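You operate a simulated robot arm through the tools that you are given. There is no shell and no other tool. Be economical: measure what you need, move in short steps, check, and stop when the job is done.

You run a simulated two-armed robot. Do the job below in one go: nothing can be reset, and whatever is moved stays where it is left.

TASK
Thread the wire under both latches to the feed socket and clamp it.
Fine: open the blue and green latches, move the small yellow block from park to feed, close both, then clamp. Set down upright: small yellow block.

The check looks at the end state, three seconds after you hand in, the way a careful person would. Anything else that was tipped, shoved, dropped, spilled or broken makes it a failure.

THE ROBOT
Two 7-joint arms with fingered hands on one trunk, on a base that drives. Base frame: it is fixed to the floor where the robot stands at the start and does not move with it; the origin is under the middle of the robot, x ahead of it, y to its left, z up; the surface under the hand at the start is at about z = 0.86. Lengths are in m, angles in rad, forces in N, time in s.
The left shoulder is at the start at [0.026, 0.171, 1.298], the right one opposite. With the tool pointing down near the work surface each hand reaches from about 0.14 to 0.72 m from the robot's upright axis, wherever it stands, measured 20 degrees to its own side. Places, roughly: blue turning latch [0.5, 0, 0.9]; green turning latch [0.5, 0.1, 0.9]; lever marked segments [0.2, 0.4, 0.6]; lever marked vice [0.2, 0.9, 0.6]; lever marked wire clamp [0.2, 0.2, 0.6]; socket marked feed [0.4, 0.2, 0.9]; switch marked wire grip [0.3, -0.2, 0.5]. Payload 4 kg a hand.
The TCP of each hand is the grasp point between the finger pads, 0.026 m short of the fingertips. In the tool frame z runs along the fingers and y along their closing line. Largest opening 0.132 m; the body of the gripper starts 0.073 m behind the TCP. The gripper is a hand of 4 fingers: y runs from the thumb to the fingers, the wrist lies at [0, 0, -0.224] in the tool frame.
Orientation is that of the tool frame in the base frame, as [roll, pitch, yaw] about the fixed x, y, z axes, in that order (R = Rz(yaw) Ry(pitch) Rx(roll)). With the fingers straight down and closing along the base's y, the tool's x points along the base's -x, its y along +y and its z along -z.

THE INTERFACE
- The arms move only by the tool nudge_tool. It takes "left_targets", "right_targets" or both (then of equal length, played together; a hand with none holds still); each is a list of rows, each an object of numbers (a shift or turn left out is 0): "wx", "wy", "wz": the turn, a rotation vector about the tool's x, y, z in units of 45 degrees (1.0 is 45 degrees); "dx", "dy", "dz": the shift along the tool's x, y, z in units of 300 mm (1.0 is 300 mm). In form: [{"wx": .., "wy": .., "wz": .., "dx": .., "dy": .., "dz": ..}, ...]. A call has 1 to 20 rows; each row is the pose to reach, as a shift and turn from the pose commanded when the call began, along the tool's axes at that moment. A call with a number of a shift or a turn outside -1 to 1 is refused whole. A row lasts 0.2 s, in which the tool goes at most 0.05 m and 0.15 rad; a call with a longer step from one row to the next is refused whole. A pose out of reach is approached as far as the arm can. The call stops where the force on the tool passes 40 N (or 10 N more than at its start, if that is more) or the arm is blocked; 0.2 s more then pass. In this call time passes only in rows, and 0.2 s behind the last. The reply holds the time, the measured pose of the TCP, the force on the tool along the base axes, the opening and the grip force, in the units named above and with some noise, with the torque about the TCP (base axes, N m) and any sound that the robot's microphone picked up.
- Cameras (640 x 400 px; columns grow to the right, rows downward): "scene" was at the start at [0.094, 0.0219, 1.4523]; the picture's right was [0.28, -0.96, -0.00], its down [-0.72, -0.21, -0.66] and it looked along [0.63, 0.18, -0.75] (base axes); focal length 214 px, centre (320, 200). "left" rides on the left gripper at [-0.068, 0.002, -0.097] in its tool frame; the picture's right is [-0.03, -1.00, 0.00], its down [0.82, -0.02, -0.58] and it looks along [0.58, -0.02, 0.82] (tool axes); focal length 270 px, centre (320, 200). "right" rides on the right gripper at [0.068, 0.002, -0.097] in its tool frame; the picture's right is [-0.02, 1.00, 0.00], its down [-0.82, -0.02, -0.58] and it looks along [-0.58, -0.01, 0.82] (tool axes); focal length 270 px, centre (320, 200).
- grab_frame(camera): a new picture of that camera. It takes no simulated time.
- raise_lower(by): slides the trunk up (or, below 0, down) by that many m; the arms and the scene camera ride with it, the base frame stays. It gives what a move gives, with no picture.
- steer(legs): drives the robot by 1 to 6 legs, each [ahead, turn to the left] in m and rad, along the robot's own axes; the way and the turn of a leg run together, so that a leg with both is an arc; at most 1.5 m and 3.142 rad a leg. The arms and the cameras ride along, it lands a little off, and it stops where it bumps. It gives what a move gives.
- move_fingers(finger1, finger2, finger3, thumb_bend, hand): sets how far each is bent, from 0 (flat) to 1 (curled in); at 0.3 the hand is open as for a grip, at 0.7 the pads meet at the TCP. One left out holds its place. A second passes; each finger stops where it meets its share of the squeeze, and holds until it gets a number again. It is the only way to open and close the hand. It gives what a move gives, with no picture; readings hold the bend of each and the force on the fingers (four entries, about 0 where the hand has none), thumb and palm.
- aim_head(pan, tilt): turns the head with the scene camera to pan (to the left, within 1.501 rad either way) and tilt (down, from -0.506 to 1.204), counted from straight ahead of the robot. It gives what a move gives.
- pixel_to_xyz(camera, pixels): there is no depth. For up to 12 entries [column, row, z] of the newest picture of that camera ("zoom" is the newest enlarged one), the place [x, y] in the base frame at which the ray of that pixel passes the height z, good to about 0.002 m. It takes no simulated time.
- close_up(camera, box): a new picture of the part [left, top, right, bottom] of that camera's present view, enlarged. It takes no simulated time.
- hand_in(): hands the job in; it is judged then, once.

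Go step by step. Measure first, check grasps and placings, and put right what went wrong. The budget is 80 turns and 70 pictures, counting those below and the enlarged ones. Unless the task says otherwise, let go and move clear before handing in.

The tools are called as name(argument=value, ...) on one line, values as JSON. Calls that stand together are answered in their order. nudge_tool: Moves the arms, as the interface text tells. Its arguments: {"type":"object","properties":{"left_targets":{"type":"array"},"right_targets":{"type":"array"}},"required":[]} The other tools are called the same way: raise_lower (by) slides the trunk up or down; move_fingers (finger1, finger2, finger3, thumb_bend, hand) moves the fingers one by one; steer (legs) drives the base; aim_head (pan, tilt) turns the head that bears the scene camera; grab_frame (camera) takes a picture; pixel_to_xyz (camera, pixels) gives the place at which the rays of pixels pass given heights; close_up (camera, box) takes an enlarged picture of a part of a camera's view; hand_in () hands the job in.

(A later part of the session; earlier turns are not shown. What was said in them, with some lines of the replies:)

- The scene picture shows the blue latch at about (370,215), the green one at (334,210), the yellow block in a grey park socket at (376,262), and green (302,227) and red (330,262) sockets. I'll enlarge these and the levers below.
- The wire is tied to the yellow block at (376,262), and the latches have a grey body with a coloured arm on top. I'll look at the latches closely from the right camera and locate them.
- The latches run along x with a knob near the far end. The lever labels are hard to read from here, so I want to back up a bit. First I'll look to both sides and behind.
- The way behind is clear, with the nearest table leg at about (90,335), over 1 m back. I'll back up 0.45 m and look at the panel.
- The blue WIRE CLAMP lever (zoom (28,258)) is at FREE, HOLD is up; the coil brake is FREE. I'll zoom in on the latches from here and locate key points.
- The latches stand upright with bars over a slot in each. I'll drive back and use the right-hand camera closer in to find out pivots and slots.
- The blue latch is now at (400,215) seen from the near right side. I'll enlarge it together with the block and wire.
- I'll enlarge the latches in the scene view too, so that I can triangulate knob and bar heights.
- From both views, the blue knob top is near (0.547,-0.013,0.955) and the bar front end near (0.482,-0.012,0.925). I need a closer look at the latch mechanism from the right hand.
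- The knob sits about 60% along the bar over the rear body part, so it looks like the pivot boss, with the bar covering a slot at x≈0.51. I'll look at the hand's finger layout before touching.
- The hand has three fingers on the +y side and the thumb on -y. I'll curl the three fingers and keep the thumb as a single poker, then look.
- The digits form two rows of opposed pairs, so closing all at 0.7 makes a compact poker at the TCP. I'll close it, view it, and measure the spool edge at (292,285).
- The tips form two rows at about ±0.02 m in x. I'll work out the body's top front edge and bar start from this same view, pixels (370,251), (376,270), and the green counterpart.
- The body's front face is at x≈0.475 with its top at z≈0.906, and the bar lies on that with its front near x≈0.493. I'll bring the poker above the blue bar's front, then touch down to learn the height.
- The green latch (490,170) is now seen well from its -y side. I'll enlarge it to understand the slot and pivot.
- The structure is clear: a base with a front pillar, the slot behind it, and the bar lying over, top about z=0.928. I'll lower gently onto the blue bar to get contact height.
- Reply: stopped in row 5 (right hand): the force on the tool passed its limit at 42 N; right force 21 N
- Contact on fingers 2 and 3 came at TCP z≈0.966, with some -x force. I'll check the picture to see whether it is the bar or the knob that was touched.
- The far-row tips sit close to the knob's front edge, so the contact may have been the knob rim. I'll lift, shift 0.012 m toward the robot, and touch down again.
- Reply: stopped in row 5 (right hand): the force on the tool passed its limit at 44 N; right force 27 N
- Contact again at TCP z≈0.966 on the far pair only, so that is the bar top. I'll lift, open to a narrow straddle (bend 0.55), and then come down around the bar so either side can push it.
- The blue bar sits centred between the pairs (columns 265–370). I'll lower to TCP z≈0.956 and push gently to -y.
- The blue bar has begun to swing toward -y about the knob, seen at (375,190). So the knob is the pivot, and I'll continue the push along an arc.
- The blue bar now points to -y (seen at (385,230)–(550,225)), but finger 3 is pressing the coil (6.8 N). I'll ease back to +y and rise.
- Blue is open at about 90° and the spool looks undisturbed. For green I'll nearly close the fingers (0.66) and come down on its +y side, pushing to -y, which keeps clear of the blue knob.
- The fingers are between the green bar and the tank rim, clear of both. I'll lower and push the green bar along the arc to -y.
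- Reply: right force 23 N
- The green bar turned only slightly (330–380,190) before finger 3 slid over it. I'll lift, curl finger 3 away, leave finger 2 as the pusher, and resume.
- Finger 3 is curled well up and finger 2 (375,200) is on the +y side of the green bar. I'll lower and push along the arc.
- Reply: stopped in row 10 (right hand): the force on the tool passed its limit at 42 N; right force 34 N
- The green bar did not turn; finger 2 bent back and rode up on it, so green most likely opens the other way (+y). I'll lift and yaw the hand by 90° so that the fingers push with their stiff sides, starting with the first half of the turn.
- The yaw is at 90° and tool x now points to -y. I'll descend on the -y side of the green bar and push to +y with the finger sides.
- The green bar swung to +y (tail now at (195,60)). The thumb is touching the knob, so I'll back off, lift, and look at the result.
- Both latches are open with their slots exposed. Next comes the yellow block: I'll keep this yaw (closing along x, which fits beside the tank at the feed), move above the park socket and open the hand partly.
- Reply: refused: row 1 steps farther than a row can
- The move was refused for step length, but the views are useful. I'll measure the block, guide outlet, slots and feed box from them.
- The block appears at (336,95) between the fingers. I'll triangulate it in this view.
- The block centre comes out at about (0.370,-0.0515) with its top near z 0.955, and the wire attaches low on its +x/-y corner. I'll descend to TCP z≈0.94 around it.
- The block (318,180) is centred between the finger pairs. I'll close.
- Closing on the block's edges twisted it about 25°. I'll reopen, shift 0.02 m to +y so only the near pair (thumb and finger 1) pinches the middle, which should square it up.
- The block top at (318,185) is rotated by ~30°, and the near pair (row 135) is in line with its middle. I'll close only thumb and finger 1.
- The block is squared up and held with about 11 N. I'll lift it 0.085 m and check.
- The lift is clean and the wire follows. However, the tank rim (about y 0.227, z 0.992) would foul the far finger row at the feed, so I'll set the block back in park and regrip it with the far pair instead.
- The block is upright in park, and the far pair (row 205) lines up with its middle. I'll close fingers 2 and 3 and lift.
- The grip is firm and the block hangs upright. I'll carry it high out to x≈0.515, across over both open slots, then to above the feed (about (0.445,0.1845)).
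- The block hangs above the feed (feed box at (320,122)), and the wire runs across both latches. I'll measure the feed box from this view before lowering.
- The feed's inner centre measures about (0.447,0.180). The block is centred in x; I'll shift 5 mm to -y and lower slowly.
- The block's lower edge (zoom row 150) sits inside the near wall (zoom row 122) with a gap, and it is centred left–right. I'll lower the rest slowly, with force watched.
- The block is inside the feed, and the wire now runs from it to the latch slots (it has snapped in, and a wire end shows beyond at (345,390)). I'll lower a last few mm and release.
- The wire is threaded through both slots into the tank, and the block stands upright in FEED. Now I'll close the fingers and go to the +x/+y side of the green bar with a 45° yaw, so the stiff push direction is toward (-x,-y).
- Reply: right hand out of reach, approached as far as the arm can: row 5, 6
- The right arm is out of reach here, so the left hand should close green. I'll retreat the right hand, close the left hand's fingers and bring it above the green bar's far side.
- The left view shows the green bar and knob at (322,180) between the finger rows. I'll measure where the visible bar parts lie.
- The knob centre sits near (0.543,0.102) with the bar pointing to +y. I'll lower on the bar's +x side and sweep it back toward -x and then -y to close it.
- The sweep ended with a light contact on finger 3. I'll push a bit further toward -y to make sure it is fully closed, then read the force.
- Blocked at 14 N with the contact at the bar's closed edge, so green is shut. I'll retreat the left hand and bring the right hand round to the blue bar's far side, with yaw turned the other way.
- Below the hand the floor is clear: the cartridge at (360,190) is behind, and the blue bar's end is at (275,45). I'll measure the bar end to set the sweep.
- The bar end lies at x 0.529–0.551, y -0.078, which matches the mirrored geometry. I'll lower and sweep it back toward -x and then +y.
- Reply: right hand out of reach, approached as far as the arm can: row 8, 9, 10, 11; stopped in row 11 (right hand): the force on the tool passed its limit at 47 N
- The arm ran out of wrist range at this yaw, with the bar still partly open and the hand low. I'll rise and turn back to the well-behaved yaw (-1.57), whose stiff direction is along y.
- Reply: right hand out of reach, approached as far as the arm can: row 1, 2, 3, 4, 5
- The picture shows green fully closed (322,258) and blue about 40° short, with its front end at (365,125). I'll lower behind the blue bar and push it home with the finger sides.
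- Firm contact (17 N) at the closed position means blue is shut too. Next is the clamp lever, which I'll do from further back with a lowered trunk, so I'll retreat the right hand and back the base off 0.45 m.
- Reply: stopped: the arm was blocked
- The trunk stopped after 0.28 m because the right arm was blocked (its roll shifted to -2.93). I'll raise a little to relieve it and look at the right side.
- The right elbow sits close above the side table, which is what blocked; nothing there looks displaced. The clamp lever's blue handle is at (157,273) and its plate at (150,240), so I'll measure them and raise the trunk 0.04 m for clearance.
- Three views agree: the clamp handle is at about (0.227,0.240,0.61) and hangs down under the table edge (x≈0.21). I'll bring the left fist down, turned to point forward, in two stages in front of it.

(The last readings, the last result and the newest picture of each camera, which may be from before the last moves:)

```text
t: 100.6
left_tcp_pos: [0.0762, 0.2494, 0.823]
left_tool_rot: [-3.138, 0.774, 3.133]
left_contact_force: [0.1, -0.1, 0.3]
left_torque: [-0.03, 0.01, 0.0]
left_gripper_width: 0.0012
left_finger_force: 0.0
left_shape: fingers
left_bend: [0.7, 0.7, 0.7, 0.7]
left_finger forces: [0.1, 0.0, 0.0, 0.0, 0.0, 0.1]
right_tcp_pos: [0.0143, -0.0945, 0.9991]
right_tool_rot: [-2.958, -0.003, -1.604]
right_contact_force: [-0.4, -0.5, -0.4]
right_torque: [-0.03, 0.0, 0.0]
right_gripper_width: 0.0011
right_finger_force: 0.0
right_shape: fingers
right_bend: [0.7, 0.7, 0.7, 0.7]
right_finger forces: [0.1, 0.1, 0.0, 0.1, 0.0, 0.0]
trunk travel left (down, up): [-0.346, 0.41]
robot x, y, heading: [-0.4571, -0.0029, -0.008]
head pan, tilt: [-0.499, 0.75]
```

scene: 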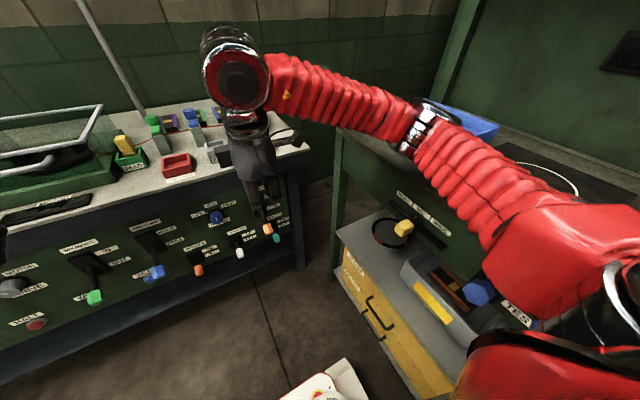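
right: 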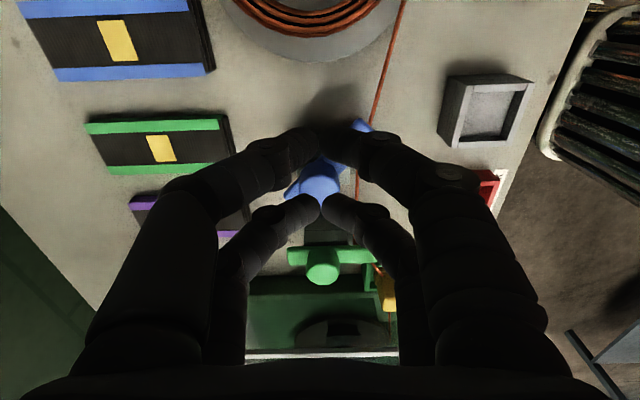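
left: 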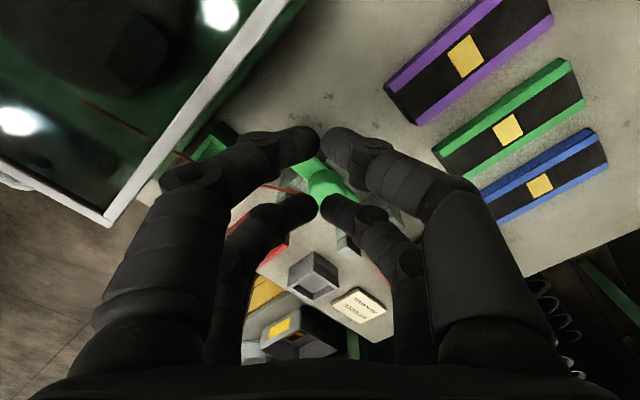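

The hand is pitched 45° forward at (0.076,0.249,0.823) with no contact. I'll make the second half of the turn down to z≈0.545.

nudge_tool(left_targets=[{"wy": -0.14, "dx": 0.08, "dy": -0.005, "dz": 0.1}, {"wy": -0.28, "dx": 0.165, "dy": -0.01, "dz": 0.2}, {"wy": -0.42, "dx": 0.25, "dy": -0.015, "dz": 0.305}, {"wy": -0.56, "dx": 0.335, "dy": -0.02, "dz": 0.41}, {"wy": -0.7, "dx": 0.42, "dy": -0.025, "dz": 0.51}, {"wy": -0.85, "dx": 0.505, "dy": -0.03, "dz": 0.615}, {"wy": -1.0, "dx": 0.59, "dy": -0.037, "dz": 0.719}])

```text
t: 102.4
left_tcp_pos: [0.1643, 0.1595, 0.7087]
left_tool_rot: [-2.701, 1.073, -3.114]
left_contact_force: [-0.6, -0.8, -0.7]
left_torque: [0.02, -0.01, 0.02]
left_gripper_width: 0.0011
left_finger_force: 0.0
left_shape: fingers
left_bend: [0.7, 0.7, 0.7, 0.7]
left_finger forces: [0.0, 0.0, 0.1, 0.0, 0.0, 0.0]
left hand out of reach, approached as far as the arm can: row 1, 2, 3, 4, 5, 6, 7
right_tcp_pos: [0.0147, -0.096, 0.9999]
right_tool_rot: [-2.959, -0.003, -1.605]
right_contact_force: [0.2, -0.5, -0.7]
right_torque: [-0.05, 0.03, 0.03]
right_gripper_width: 0.0011
right_finger_force: 0.1
right_shape: fingers
right_bend: [0.7, 0.7, 0.7, 0.7]
right_finger forces: [0.0, 0.0, 0.1, 0.0, 0.0, 0.1]
trunk travel left (down, up): [-0.346, 0.41]
robot x, y, heading: [-0.455, 0.0008, -0.012]
head pan, tilt: [-0.499, 0.75]
stopped in row 7 (left hand): the arm was blocked; the commanded pose is now the measured one
```

Forward pitch is beyond the left arm's range at this trunk height. I'll back the left hand out, raise the right hand so its elbow clears the side table, and then lower the trunk.

nudge_tool(left_targets=[{"dz": -0.1}, {"dz": -0.22}, {"dz": -0.35}])

nudge_tool(right_targets=[{"dz": -0.14}, {"dz": -0.28}, {"dz": -0.42}, {"dz": -0.56}, {"dz": -0.7}, {"dz": -0.84}, {"dz": -0.98}])

raise_lower(by=-0.15)

```text
t: 103.2
left_tcp_pos: [0.0779, 0.2025, 0.753]
left_tool_rot: [-2.699, 1.069, -3.116]
left_contact_force: [0.2, 0.2, 0.2]
left_torque: [0.01, 0.03, -0.04]
left_gripper_width: 0.0013
left_finger_force: 0.0
left_shape: fingers
left_bend: [0.7, 0.7, 0.7, 0.7]
left_finger forces: [0.0, 0.1, 0.1, 0.0, 0.1, 0.0]
right_tcp_pos: [0.014, -0.0953, 1.0004]
right_tool_rot: [-2.959, -0.006, -1.605]
right_contact_force: [-0.5, -0.9, 0.0]
right_torque: [0.03, -0.02, 0.01]
right_gripper_width: 0.0012
right_finger_force: 0.2
right_shape: fingers
right_bend: [0.7, 0.7, 0.7, 0.7]
right_finger forces: [0.0, 0.0, 0.1, 0.0, 0.1, 0.1]
trunk travel left (down, up): [-0.346, 0.41]
robot x, y, heading: [-0.4583, -0.0003, -0.011]
head pan, tilt: [-0.499, 0.75]
```

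```text
t: 104.8
left_tcp_pos: [0.0788, 0.203, 0.7533]
left_tool_rot: [-2.698, 1.072, -3.114]
left_contact_force: [-0.3, -0.5, 0.5]
left_torque: [-0.03, -0.02, 0.0]
left_gripper_width: 0.0011
left_finger_force: 0.0
left_shape: fingers
left_bend: [0.7, 0.7, 0.7, 0.7]
left_finger forces: [0.0, 0.0, 0.0, 0.0, 0.1, 0.0]
right_tcp_pos: [-0.0406, -0.0928, 1.291]
right_tool_rot: [-2.956, -0.006, -1.604]
right_contact_force: [0.1, -0.2, 0.2]
right_torque: [0.0, 0.03, 0.03]
right_gripper_width: 0.0012
right_finger_force: 0.0
right_shape: fingers
right_bend: [0.7, 0.7, 0.7, 0.7]
right_finger forces: [0.0, 0.0, 0.0, 0.0, 0.0, 0.1]
trunk travel left (down, up): [-0.346, 0.41]
robot x, y, heading: [-0.4543, 0.0022, -0.01]
head pan, tilt: [-0.499, 0.75]
```

```text
t: 106.5
left_tcp_pos: [0.0779, 0.2024, 0.604]
left_tool_rot: [-2.701, 1.073, -3.115]
left_contact_force: [-0.7, 0.8, 0.4]
left_torque: [-0.01, 0.06, 0.0]
left_gripper_width: 0.0011
left_finger_force: 0.0
left_shape: fingers
left_bend: [0.7, 0.7, 0.7, 0.7]
left_finger forces: [0.0, 0.1, 0.0, 0.1, 0.0, 0.0]
right_tcp_pos: [-0.0396, -0.0918, 1.1392]
right_tool_rot: [-2.959, -0.002, -1.605]
right_contact_force: [-0.5, 0.6, 1.0]
right_torque: [-0.03, 0.02, 0.01]
right_gripper_width: 0.0012
right_finger_force: 0.0
right_shape: fingers
right_bend: [0.7, 0.7, 0.7, 0.7]
right_finger forces: [0.0, 0.0, 0.0, 0.0, 0.1, 0.0]
trunk travel left (down, up): [-0.196, 0.56]
robot x, y, heading: [-0.4594, -0.0016, -0.007]
head pan, tilt: [-0.499, 0.75]
```

The trunk is down and the left hand is free at (0.078,0.202,0.604), pointing forward but skewed. I'll straighten its direction while moving to just in front of and below the handle.

nudge_tool(left_targets=[{"wx": -0.1, "wy": -0.09, "dx": 0.024, "dy": 0.045, "dz": 0.037}, {"wx": -0.2, "wy": -0.18, "dx": 0.047, "dy": 0.09, "dz": 0.075}, {"wx": -0.3, "wy": -0.27, "dx": 0.071, "dy": 0.134, "dz": 0.112}, {"wx": -0.4, "wy": -0.36, "dx": 0.094, "dy": 0.18, "dz": 0.15}, {"wx": -0.5, "wy": -0.45, "dx": 0.118, "dy": 0.224, "dz": 0.187}])

```text
t: 107.7
left_tcp_pos: [0.1299, 0.2415, 0.5315]
left_tool_rot: [-2.639, 1.392, -2.634]
left_contact_force: [0.2, 0.0, 0.9]
left_torque: [-0.02, 0.02, -0.01]
left_gripper_width: 0.001
left_finger_force: 0.1
left_shape: fingers
left_bend: [0.7, 0.7, 0.7, 0.7]
left_finger forces: [0.0, 0.0, 0.0, 0.0, 0.0, 0.0]
right_tcp_pos: [-0.0387, -0.0924, 1.1398]
right_tool_rot: [-2.959, -0.004, -1.605]
right_contact_force: [0.1, -0.3, 0.2]
right_torque: [0.02, -0.01, 0.0]
right_gripper_width: 0.0009
right_finger_force: 0.1
right_shape: fingers
right_bend: [0.7, 0.7, 0.7, 0.7]
right_finger forces: [0.1, 0.1, 0.0, 0.1, 0.0, 0.0]
trunk travel left (down, up): [-0.196, 0.56]
robot x, y, heading: [-0.4603, 0.003, -0.01]
head pan, tilt: [-0.499, 0.75]
```

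The fist now points straight ahead at (0.130,0.2415,0.5315). I'll advance it under the handle and check for contact.

nudge_tool(left_targets=[{"dx": -0.011, "dz": 0.07}, {"dx": -0.022, "dz": 0.14}, {"dx": -0.033, "dz": 0.21}, {"dx": -0.044, "dy": -0.003, "dz": 0.28}])

```text
t: 108.7
left_tcp_pos: [0.2162, 0.2414, 0.5325]
left_tool_rot: [-2.634, 1.391, -2.629]
left_contact_force: [-0.5, 0.2, 0.1]
left_torque: [0.01, -0.01, 0.0]
left_gripper_width: 0.001
left_finger_force: 0.0
left_shape: fingers
left_bend: [0.7, 0.7, 0.7, 0.7]
left_finger forces: [0.1, 0.0, 0.1, 0.0, 0.0, 0.0]
right_tcp_pos: [-0.0392, -0.0918, 1.1387]
right_tool_rot: [-2.958, -0.002, -1.604]
right_contact_force: [0.0, -0.2, -0.4]
right_torque: [-0.03, 0.03, -0.04]
right_gripper_width: 0.0011
right_finger_force: 0.1
right_shape: fingers
right_bend: [0.7, 0.7, 0.7, 0.7]
right_finger forces: [0.0, 0.1, 0.0, 0.0, 0.1, 0.1]
trunk travel left (down, up): [-0.196, 0.56]
robot x, y, heading: [-0.4557, 0.0013, -0.012]
head pan, tilt: [-0.499, 0.75]
```

No contact yet, so the fist is under the handle. I'll raise it by 0.14 m in small steps.

nudge_tool(left_targets=[{"dx": -0.046, "dy": -0.004, "dz": -0.007}, {"dx": -0.092, "dy": -0.008, "dz": -0.014}, {"dx": -0.138, "dy": -0.012, "dz": -0.022}, {"dx": -0.184, "dy": -0.016, "dz": -0.029}, {"dx": -0.23, "dy": -0.02, "dz": -0.036}, {"dx": -0.275, "dy": -0.024, "dz": -0.044}, {"dx": -0.321, "dy": -0.028, "dz": -0.051}, {"dx": -0.367, "dy": -0.032, "dz": -0.058}, {"dx": -0.413, "dy": -0.036, "dz": -0.066}, {"dx": -0.459, "dy": -0.04, "dz": -0.073}])

```text
t: 110.9
left_tcp_pos: [0.2118, 0.2682, 0.6638]
left_tool_rot: [-3.105, 1.392, -3.089]
left_contact_force: [-12.0, 4.8, -20.5]
left_torque: [0.37, -0.27, -0.3]
left_gripper_width: 0.0
left_finger_force: 10.9
left_shape: fingers
left_bend: [0.7, 0.7, 0.7, 0.71]
left_finger forces: [0.1, 0.0, 0.1, 0.0, 22.8, 0.1]
right_tcp_pos: [-0.0385, -0.0916, 1.1388]
right_tool_rot: [-2.962, -0.005, -1.605]
right_contact_force: [0.5, -0.6, 0.8]
right_torque: [0.0, 0.0, -0.02]
right_gripper_width: 0.0013
right_finger_force: 0.0
right_shape: fingers
right_bend: [0.7, 0.7, 0.7, 0.7]
right_finger forces: [0.1, 0.0, 0.0, 0.1, 0.0, 0.0]
trunk travel left (down, up): [-0.196, 0.56]
robot x, y, heading: [-0.4583, 0.0025, -0.01]
head pan, tilt: [-0.499, 0.75]
```

The lever is being lifted (20 N) but the hand slid to y=0.268. I'll ease down, recentre to y≈0.238, and raise further.

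nudge_tool(left_targets=[{"dx": 0.05, "dz": 0.01}, {"dx": 0.05, "dy": -0.05, "dz": 0.01}, {"dx": 0.05, "dy": -0.1, "dz": 0.01}, {"dx": 0.0, "dy": -0.1, "dz": 0.0}, {"dx": -0.04, "dy": -0.1, "dz": -0.007}, {"dx": -0.08, "dy": -0.1, "dz": -0.014}, {"dx": -0.12, "dy": -0.1, "dz": -0.02}, {"dx": -0.16, "dy": -0.1, "dz": -0.028}])

```text
t: 111.4
left_tcp_pos: [0.2164, 0.2637, 0.6583]
left_tool_rot: [-2.972, 1.41, -2.948]
left_contact_force: [-12.0, 7.1, -11.0]
left_torque: [0.06, -0.33, -0.27]
left_gripper_width: 0.0001
left_finger_force: 8.8
left_shape: fingers
left_bend: [0.68, 0.7, 0.7, 0.73]
left_finger forces: [0.0, 0.0, 0.0, 0.1, 18.0, 0.1]
right_tcp_pos: [-0.0388, -0.0925, 1.1405]
right_tool_rot: [-2.959, -0.002, -1.603]
right_contact_force: [0.3, 0.2, 0.4]
right_torque: [0.0, 0.04, 0.01]
right_gripper_width: 0.0009
right_finger_force: 0.1
right_shape: fingers
right_bend: [0.7, 0.7, 0.7, 0.7]
right_finger forces: [0.0, 0.0, 0.0, 0.1, 0.0, 0.0]
trunk travel left (down, up): [-0.196, 0.56]
robot x, y, heading: [-0.4572, -0.0002, -0.01]
head pan, tilt: [-0.499, 0.75]
stopped in row 2 (left hand): the force on the tool passed its limit at 42 N (the readings are from after the stop); the commanded pose is now the measured one
```

The fist slipped off on the lever's +y side. I'll back out, recentre, and make a cradle: lower pair closed as a shelf, upper pair (thumb and finger 1) open to straddle the handle.

nudge_tool(left_targets=[{"dx": 0.01, "dy": 0.02, "dz": -0.08}, {"dx": 0.03, "dy": 0.01, "dz": -0.2}, {"dx": 0.052, "dy": 0.009, "dz": -0.329}, {"dx": 0.16, "dy": -0.03, "dz": -0.31}, {"dx": 0.285, "dy": -0.071, "dz": -0.294}])

move_fingers(hand="left", finger1=0.5, finger2=0.7, finger3=0.7, thumb_bend=0.5)

grab_frame(camera="left")

```text
t: 112.6
left_tcp_pos: [0.1178, 0.236, 0.5925]
left_tool_rot: [-2.943, 1.415, -2.924]
left_contact_force: [0.4, -0.7, 0.8]
left_torque: [-0.02, -0.02, -0.02]
left_gripper_width: 0.0011
left_finger_force: 0.0
left_shape: fingers
left_bend: [0.7, 0.7, 0.7, 0.7]
left_finger forces: [0.0, 0.0, 0.0, 0.0, 0.1, 0.0]
right_tcp_pos: [-0.0399, -0.0928, 1.1397]
right_tool_rot: [-2.959, -0.001, -1.604]
right_contact_force: [0.2, -0.3, -0.1]
right_torque: [-0.01, 0.0, 0.0]
right_gripper_width: 0.0012
right_finger_force: 0.1
right_shape: fingers
right_bend: [0.7, 0.7, 0.7, 0.7]
right_finger forces: [0.0, 0.0, 0.0, 0.0, 0.1, 0.0]
trunk travel left (down, up): [-0.196, 0.56]
robot x, y, heading: [-0.459, 0.0027, -0.011]
head pan, tilt: [-0.499, 0.75]
```

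```text
t: 113.6
left_tcp_pos: [0.1172, 0.2355, 0.5926]
left_tool_rot: [-2.94, 1.414, -2.922]
left_contact_force: [1.1, 1.1, 0.0]
left_torque: [-0.04, 0.0, 0.01]
left_gripper_width: 0.0653
left_finger_force: 0.1
left_shape: fingers
left_bend: [0.5, 0.7, 0.7, 0.5]
left_finger forces: [0.0, 0.0, 0.0, 0.0, 0.0, 0.1]
right_tcp_pos: [-0.039, -0.093, 1.1406]
right_tool_rot: [-2.958, -0.003, -1.603]
right_contact_force: [0.9, 0.1, -0.3]
right_torque: [-0.03, 0.03, 0.04]
right_gripper_width: 0.0009
right_finger_force: 0.1
right_shape: fingers
right_bend: [0.7, 0.7, 0.7, 0.7]
right_finger forces: [0.0, 0.1, 0.0, 0.0, 0.0, 0.0]
trunk travel left (down, up): [-0.196, 0.56]
robot x, y, heading: [-0.4562, -0.0005, -0.013]
head pan, tilt: [-0.499, 0.75]
```

```text
0 pictures are left
```

left: 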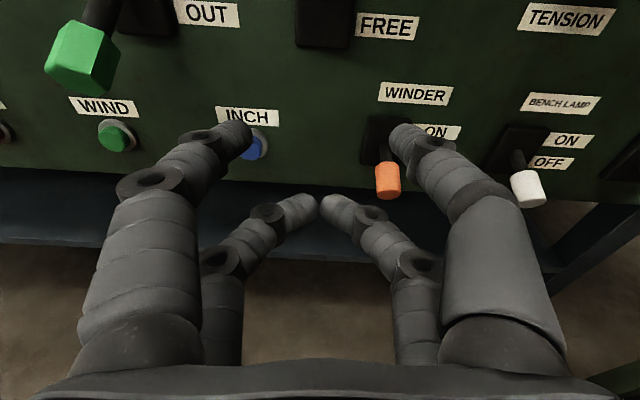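

In the last picture, the clamp's handle no longer hangs below its plate at (325,20) (compare the green one at (85,55)), so the lever has moved up; its line is y≈0.231. To be sure it reaches HOLD, I'll slide the cradle in at y=0.231 and raise until it stops.

nudge_tool(left_targets=[{"dx": -0.018, "dy": -0.01, "dz": 0.07}, {"dx": -0.035, "dy": -0.021, "dz": 0.14}, {"dx": -0.052, "dy": -0.021, "dz": 0.21}, {"dx": -0.07, "dy": -0.021, "dz": 0.285}, {"dx": -0.116, "dy": -0.022, "dz": 0.278}, {"dx": -0.162, "dy": -0.023, "dz": 0.27}, {"dx": -0.208, "dy": -0.025, "dz": 0.263}, {"dx": -0.255, "dy": -0.026, "dz": 0.256}, {"dx": -0.3, "dy": -0.028, "dz": 0.249}, {"dx": -0.347, "dy": -0.029, "dz": 0.241}, {"dx": -0.393, "dy": -0.03, "dz": 0.234}, {"dx": -0.44, "dy": -0.032, "dz": 0.227}, {"dx": -0.485, "dy": -0.033, "dz": 0.219}, {"dx": -0.531, "dy": -0.035, "dz": 0.212}])

```text
t: 115.6
left_tcp_pos: [0.2, 0.282, 0.6611]
left_tool_rot: [2.485, 1.365, 2.522]
left_contact_force: [-0.6, -1.0, -1.5]
left_torque: [0.09, 0.04, -0.05]
left_gripper_width: 0.0669
left_finger_force: 1.0
left_shape: fingers
left_bend: [0.5, 0.7, 0.7, 0.5]
left_finger forces: [0.1, 0.1, 0.0, 0.0, 1.8, 0.1]
right_tcp_pos: [-0.0399, -0.0924, 1.1389]
right_tool_rot: [-2.96, -0.004, -1.604]
right_contact_force: [0.6, 0.8, -0.6]
right_torque: [-0.01, 0.02, 0.03]
right_gripper_width: 0.0008
right_finger_force: 0.2
right_shape: fingers
right_bend: [0.7, 0.7, 0.7, 0.7]
right_finger forces: [0.0, 0.1, 0.0, 0.0, 0.0, 0.0]
trunk travel left (down, up): [-0.196, 0.56]
robot x, y, heading: [-0.4613, -0.0005, -0.011]
head pan, tilt: [-0.499, 0.75]
stopped in row 10 (left hand): the arm was blocked; the commanded pose is now the measured one
```

The arm itself hit its limit at z≈0.66 (no tool force, y drifting), so I'll use the trunk for the lift. First I'll back out and recentre low at y≈0.231.

nudge_tool(left_targets=[{"dx": 0.015, "dy": 0.01, "dz": -0.09}, {"dx": 0.03, "dy": 0.007, "dz": -0.18}, {"dx": 0.046, "dy": 0.007, "dz": -0.273, "wz": -0.06}, {"dx": 0.15, "dy": -0.09, "dz": -0.258, "wz": -0.12}, {"dx": 0.25, "dy": -0.189, "dz": -0.243, "wz": -0.19}])

```text
t: 116.8
left_tcp_pos: [0.1243, 0.2434, 0.6007]
left_tool_rot: [3.011, 1.428, 3.057]
left_contact_force: [0.3, 0.9, -0.6]
left_torque: [-0.02, -0.01, 0.01]
left_gripper_width: 0.0658
left_finger_force: 0.0
left_shape: fingers
left_bend: [0.5, 0.7, 0.7, 0.5]
left_finger forces: [0.0, 0.1, 0.0, 0.1, 0.1, 0.0]
right_tcp_pos: [-0.0392, -0.0926, 1.1393]
right_tool_rot: [-2.958, -0.001, -1.604]
right_contact_force: [-0.6, -0.7, 0.6]
right_torque: [-0.01, 0.0, 0.01]
right_gripper_width: 0.0011
right_finger_force: 0.1
right_shape: fingers
right_bend: [0.7, 0.7, 0.7, 0.7]
right_finger forces: [0.0, 0.0, 0.1, 0.0, 0.1, 0.1]
trunk travel left (down, up): [-0.196, 0.56]
robot x, y, heading: [-0.4597, 0.0003, -0.01]
head pan, tilt: [-0.499, 0.75]
```

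Now at (0.124,0.243,0.601). I'll advance the cradle under the lever at y=0.231, then lift with the trunk.

nudge_tool(left_targets=[{"dx": -0.005, "dy": -0.03, "dz": 0.07}, {"dx": -0.01, "dy": -0.053, "dz": 0.14}, {"dx": -0.015, "dy": -0.053, "dz": 0.21}, {"dx": -0.019, "dy": -0.053, "dz": 0.268}])

raise_lower(by=0.08)

```text
t: 118.0
left_tcp_pos: [0.1919, 0.2524, 0.5731]
left_tool_rot: [2.761, 1.376, 2.814]
left_contact_force: [0.3, 0.3, 0.3]
left_torque: [-0.07, 0.0, -0.02]
left_gripper_width: 0.066
left_finger_force: 0.1
left_shape: fingers
left_bend: [0.5, 0.7, 0.7, 0.5]
left_finger forces: [0.0, 0.1, 0.0, 0.1, 0.0, 0.1]
right_tcp_pos: [-0.0405, -0.0922, 1.14]
right_tool_rot: [-2.958, -0.003, -1.603]
right_contact_force: [-0.2, 0.0, -0.1]
right_torque: [0.0, 0.0, -0.04]
right_gripper_width: 0.001
right_finger_force: 0.1
right_shape: fingers
right_bend: [0.7, 0.7, 0.7, 0.7]
right_finger forces: [0.0, 0.0, 0.1, 0.0, 0.0, 0.1]
trunk travel left (down, up): [-0.196, 0.56]
robot x, y, heading: [-0.457, -0.0037, -0.01]
head pan, tilt: [-0.499, 0.75]
stopped in row 4 (left hand): the arm was blocked; the commanded pose is now the measured one
```

```text
t: 119.2
left_tcp_pos: [0.1915, 0.2509, 0.6525]
left_tool_rot: [2.781, 1.377, 2.831]
left_contact_force: [-0.2, -0.1, 0.9]
left_torque: [-0.01, -0.03, 0.0]
left_gripper_width: 0.066
left_finger_force: 0.0
left_shape: fingers
left_bend: [0.5, 0.7, 0.7, 0.5]
left_finger forces: [0.1, 0.1, 0.1, 0.0, 0.0, 0.0]
right_tcp_pos: [-0.0385, -0.0924, 1.2196]
right_tool_rot: [-2.96, -0.005, -1.602]
right_contact_force: [0.3, -0.3, 0.0]
right_torque: [0.0, 0.04, -0.02]
right_gripper_width: 0.0009
right_finger_force: 0.0
right_shape: fingers
right_bend: [0.7, 0.7, 0.7, 0.7]
right_finger forces: [0.1, 0.0, 0.0, 0.0, 0.0, 0.0]
trunk travel left (down, up): [-0.276, 0.48]
robot x, y, heading: [-0.4615, 0.002, -0.008]
head pan, tilt: [-0.499, 0.75]
```

No contact yet at TCP z=0.6525, with the lever line inside the cradle. I'll continue raising the trunk by 0.09 m.

raise_lower(by=0.09)

```text
t: 120.1
left_tcp_pos: [0.1841, 0.2494, 0.7114]
left_tool_rot: [2.837, 1.342, 2.882]
left_contact_force: [-3.6, 1.5, -7.2]
left_torque: [0.1, 0.13, 0.07]
left_gripper_width: 0.0656
left_finger_force: 3.4
left_shape: fingers
left_bend: [0.5, 0.7, 0.71, 0.5]
left_finger forces: [0.0, 0.2, 7.3, 0.1, 0.0, 0.0]
right_tcp_pos: [-0.0432, -0.093, 1.2975]
right_tool_rot: [-2.952, -0.002, -1.605]
right_contact_force: [-0.8, 0.4, -0.2]
right_torque: [0.04, -0.02, 0.01]
right_gripper_width: 0.001
right_finger_force: 0.2
right_shape: fingers
right_bend: [0.7, 0.7, 0.7, 0.7]
right_finger forces: [0.1, 0.0, 0.0, 0.1, 0.0, 0.0]
trunk travel left (down, up): [-0.348, 0.407]
robot x, y, heading: [-0.4595, 0.0023, -0.012]
head pan, tilt: [-0.499, 0.75]
stopped: the force on the tool passed its limit at 48 N (the readings are from after the stop); the commanded pose is now the measured one
```

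The lift stopped at 48 N with the shelf at about z 0.70, which mirrors the FREE position above the pivot, so the lever is at its HOLD stop. I'll ease off and withdraw straight back.

nudge_tool(left_targets=[{"dx": 0.02}, {"dx": 0.03, "dz": -0.1}, {"dx": 0.03, "dz": -0.24}, {"dx": 0.02, "dz": -0.38}, {"dx": 0.0, "dz": -0.5}])

```text
t: 121.3
left_tcp_pos: [0.0473, 0.2527, 0.7558]
left_tool_rot: [2.635, 1.355, 2.679]
left_contact_force: [0.5, 0.2, -0.5]
left_torque: [-0.04, -0.02, -0.02]
left_gripper_width: 0.066
left_finger_force: 0.1
left_shape: fingers
left_bend: [0.5, 0.7, 0.7, 0.5]
left_finger forces: [0.0, 0.1, 0.0, 0.0, 0.0, 0.1]
right_tcp_pos: [-0.0413, -0.0932, 1.2963]
right_tool_rot: [-2.953, -0.004, -1.605]
right_contact_force: [0.6, 1.0, -0.4]
right_torque: [0.0, 0.0, 0.01]
right_gripper_width: 0.0014
right_finger_force: 0.1
right_shape: fingers
right_bend: [0.7, 0.7, 0.7, 0.7]
right_finger forces: [0.0, 0.1, 0.0, 0.1, 0.0, 0.0]
trunk travel left (down, up): [-0.348, 0.407]
robot x, y, heading: [-0.4557, -0.0008, -0.015]
head pan, tilt: [-0.499, 0.75]
```

Both hands are clear with no contact forces. The green latch was seen closed, the blue latch closed against a firm stop, the block stands in FEED with the wire threaded, and the clamp lever is up at its stop. I'm handing in.

hand_in()

```text
The job is handed in.
```

I've handed the job in: the small yellow block stands upright in the feed socket, with the wire threaded through both latch slots.

- **Green latch:** closed, and I saw it closed in a picture.
- **Blue latch:** closed as far as the 17 N push against its stop shows. I have no picture of it after that last push.
- **Wire clamp:** the lever is up at what I take to be HOLD. It stopped at 48 N, about as far above its pivot as FREE is below. I had no pictures left to read it against the label.
- **Possible disturbance:** the right arm was blocked once, probably by its elbow on the side table, while I lowered the trunk. Nothing there looked displaced in the picture I took afterwards. A finger also pressed the wire coil with about 7 N while I opened the blue latch, and the spool looked undisturbed.
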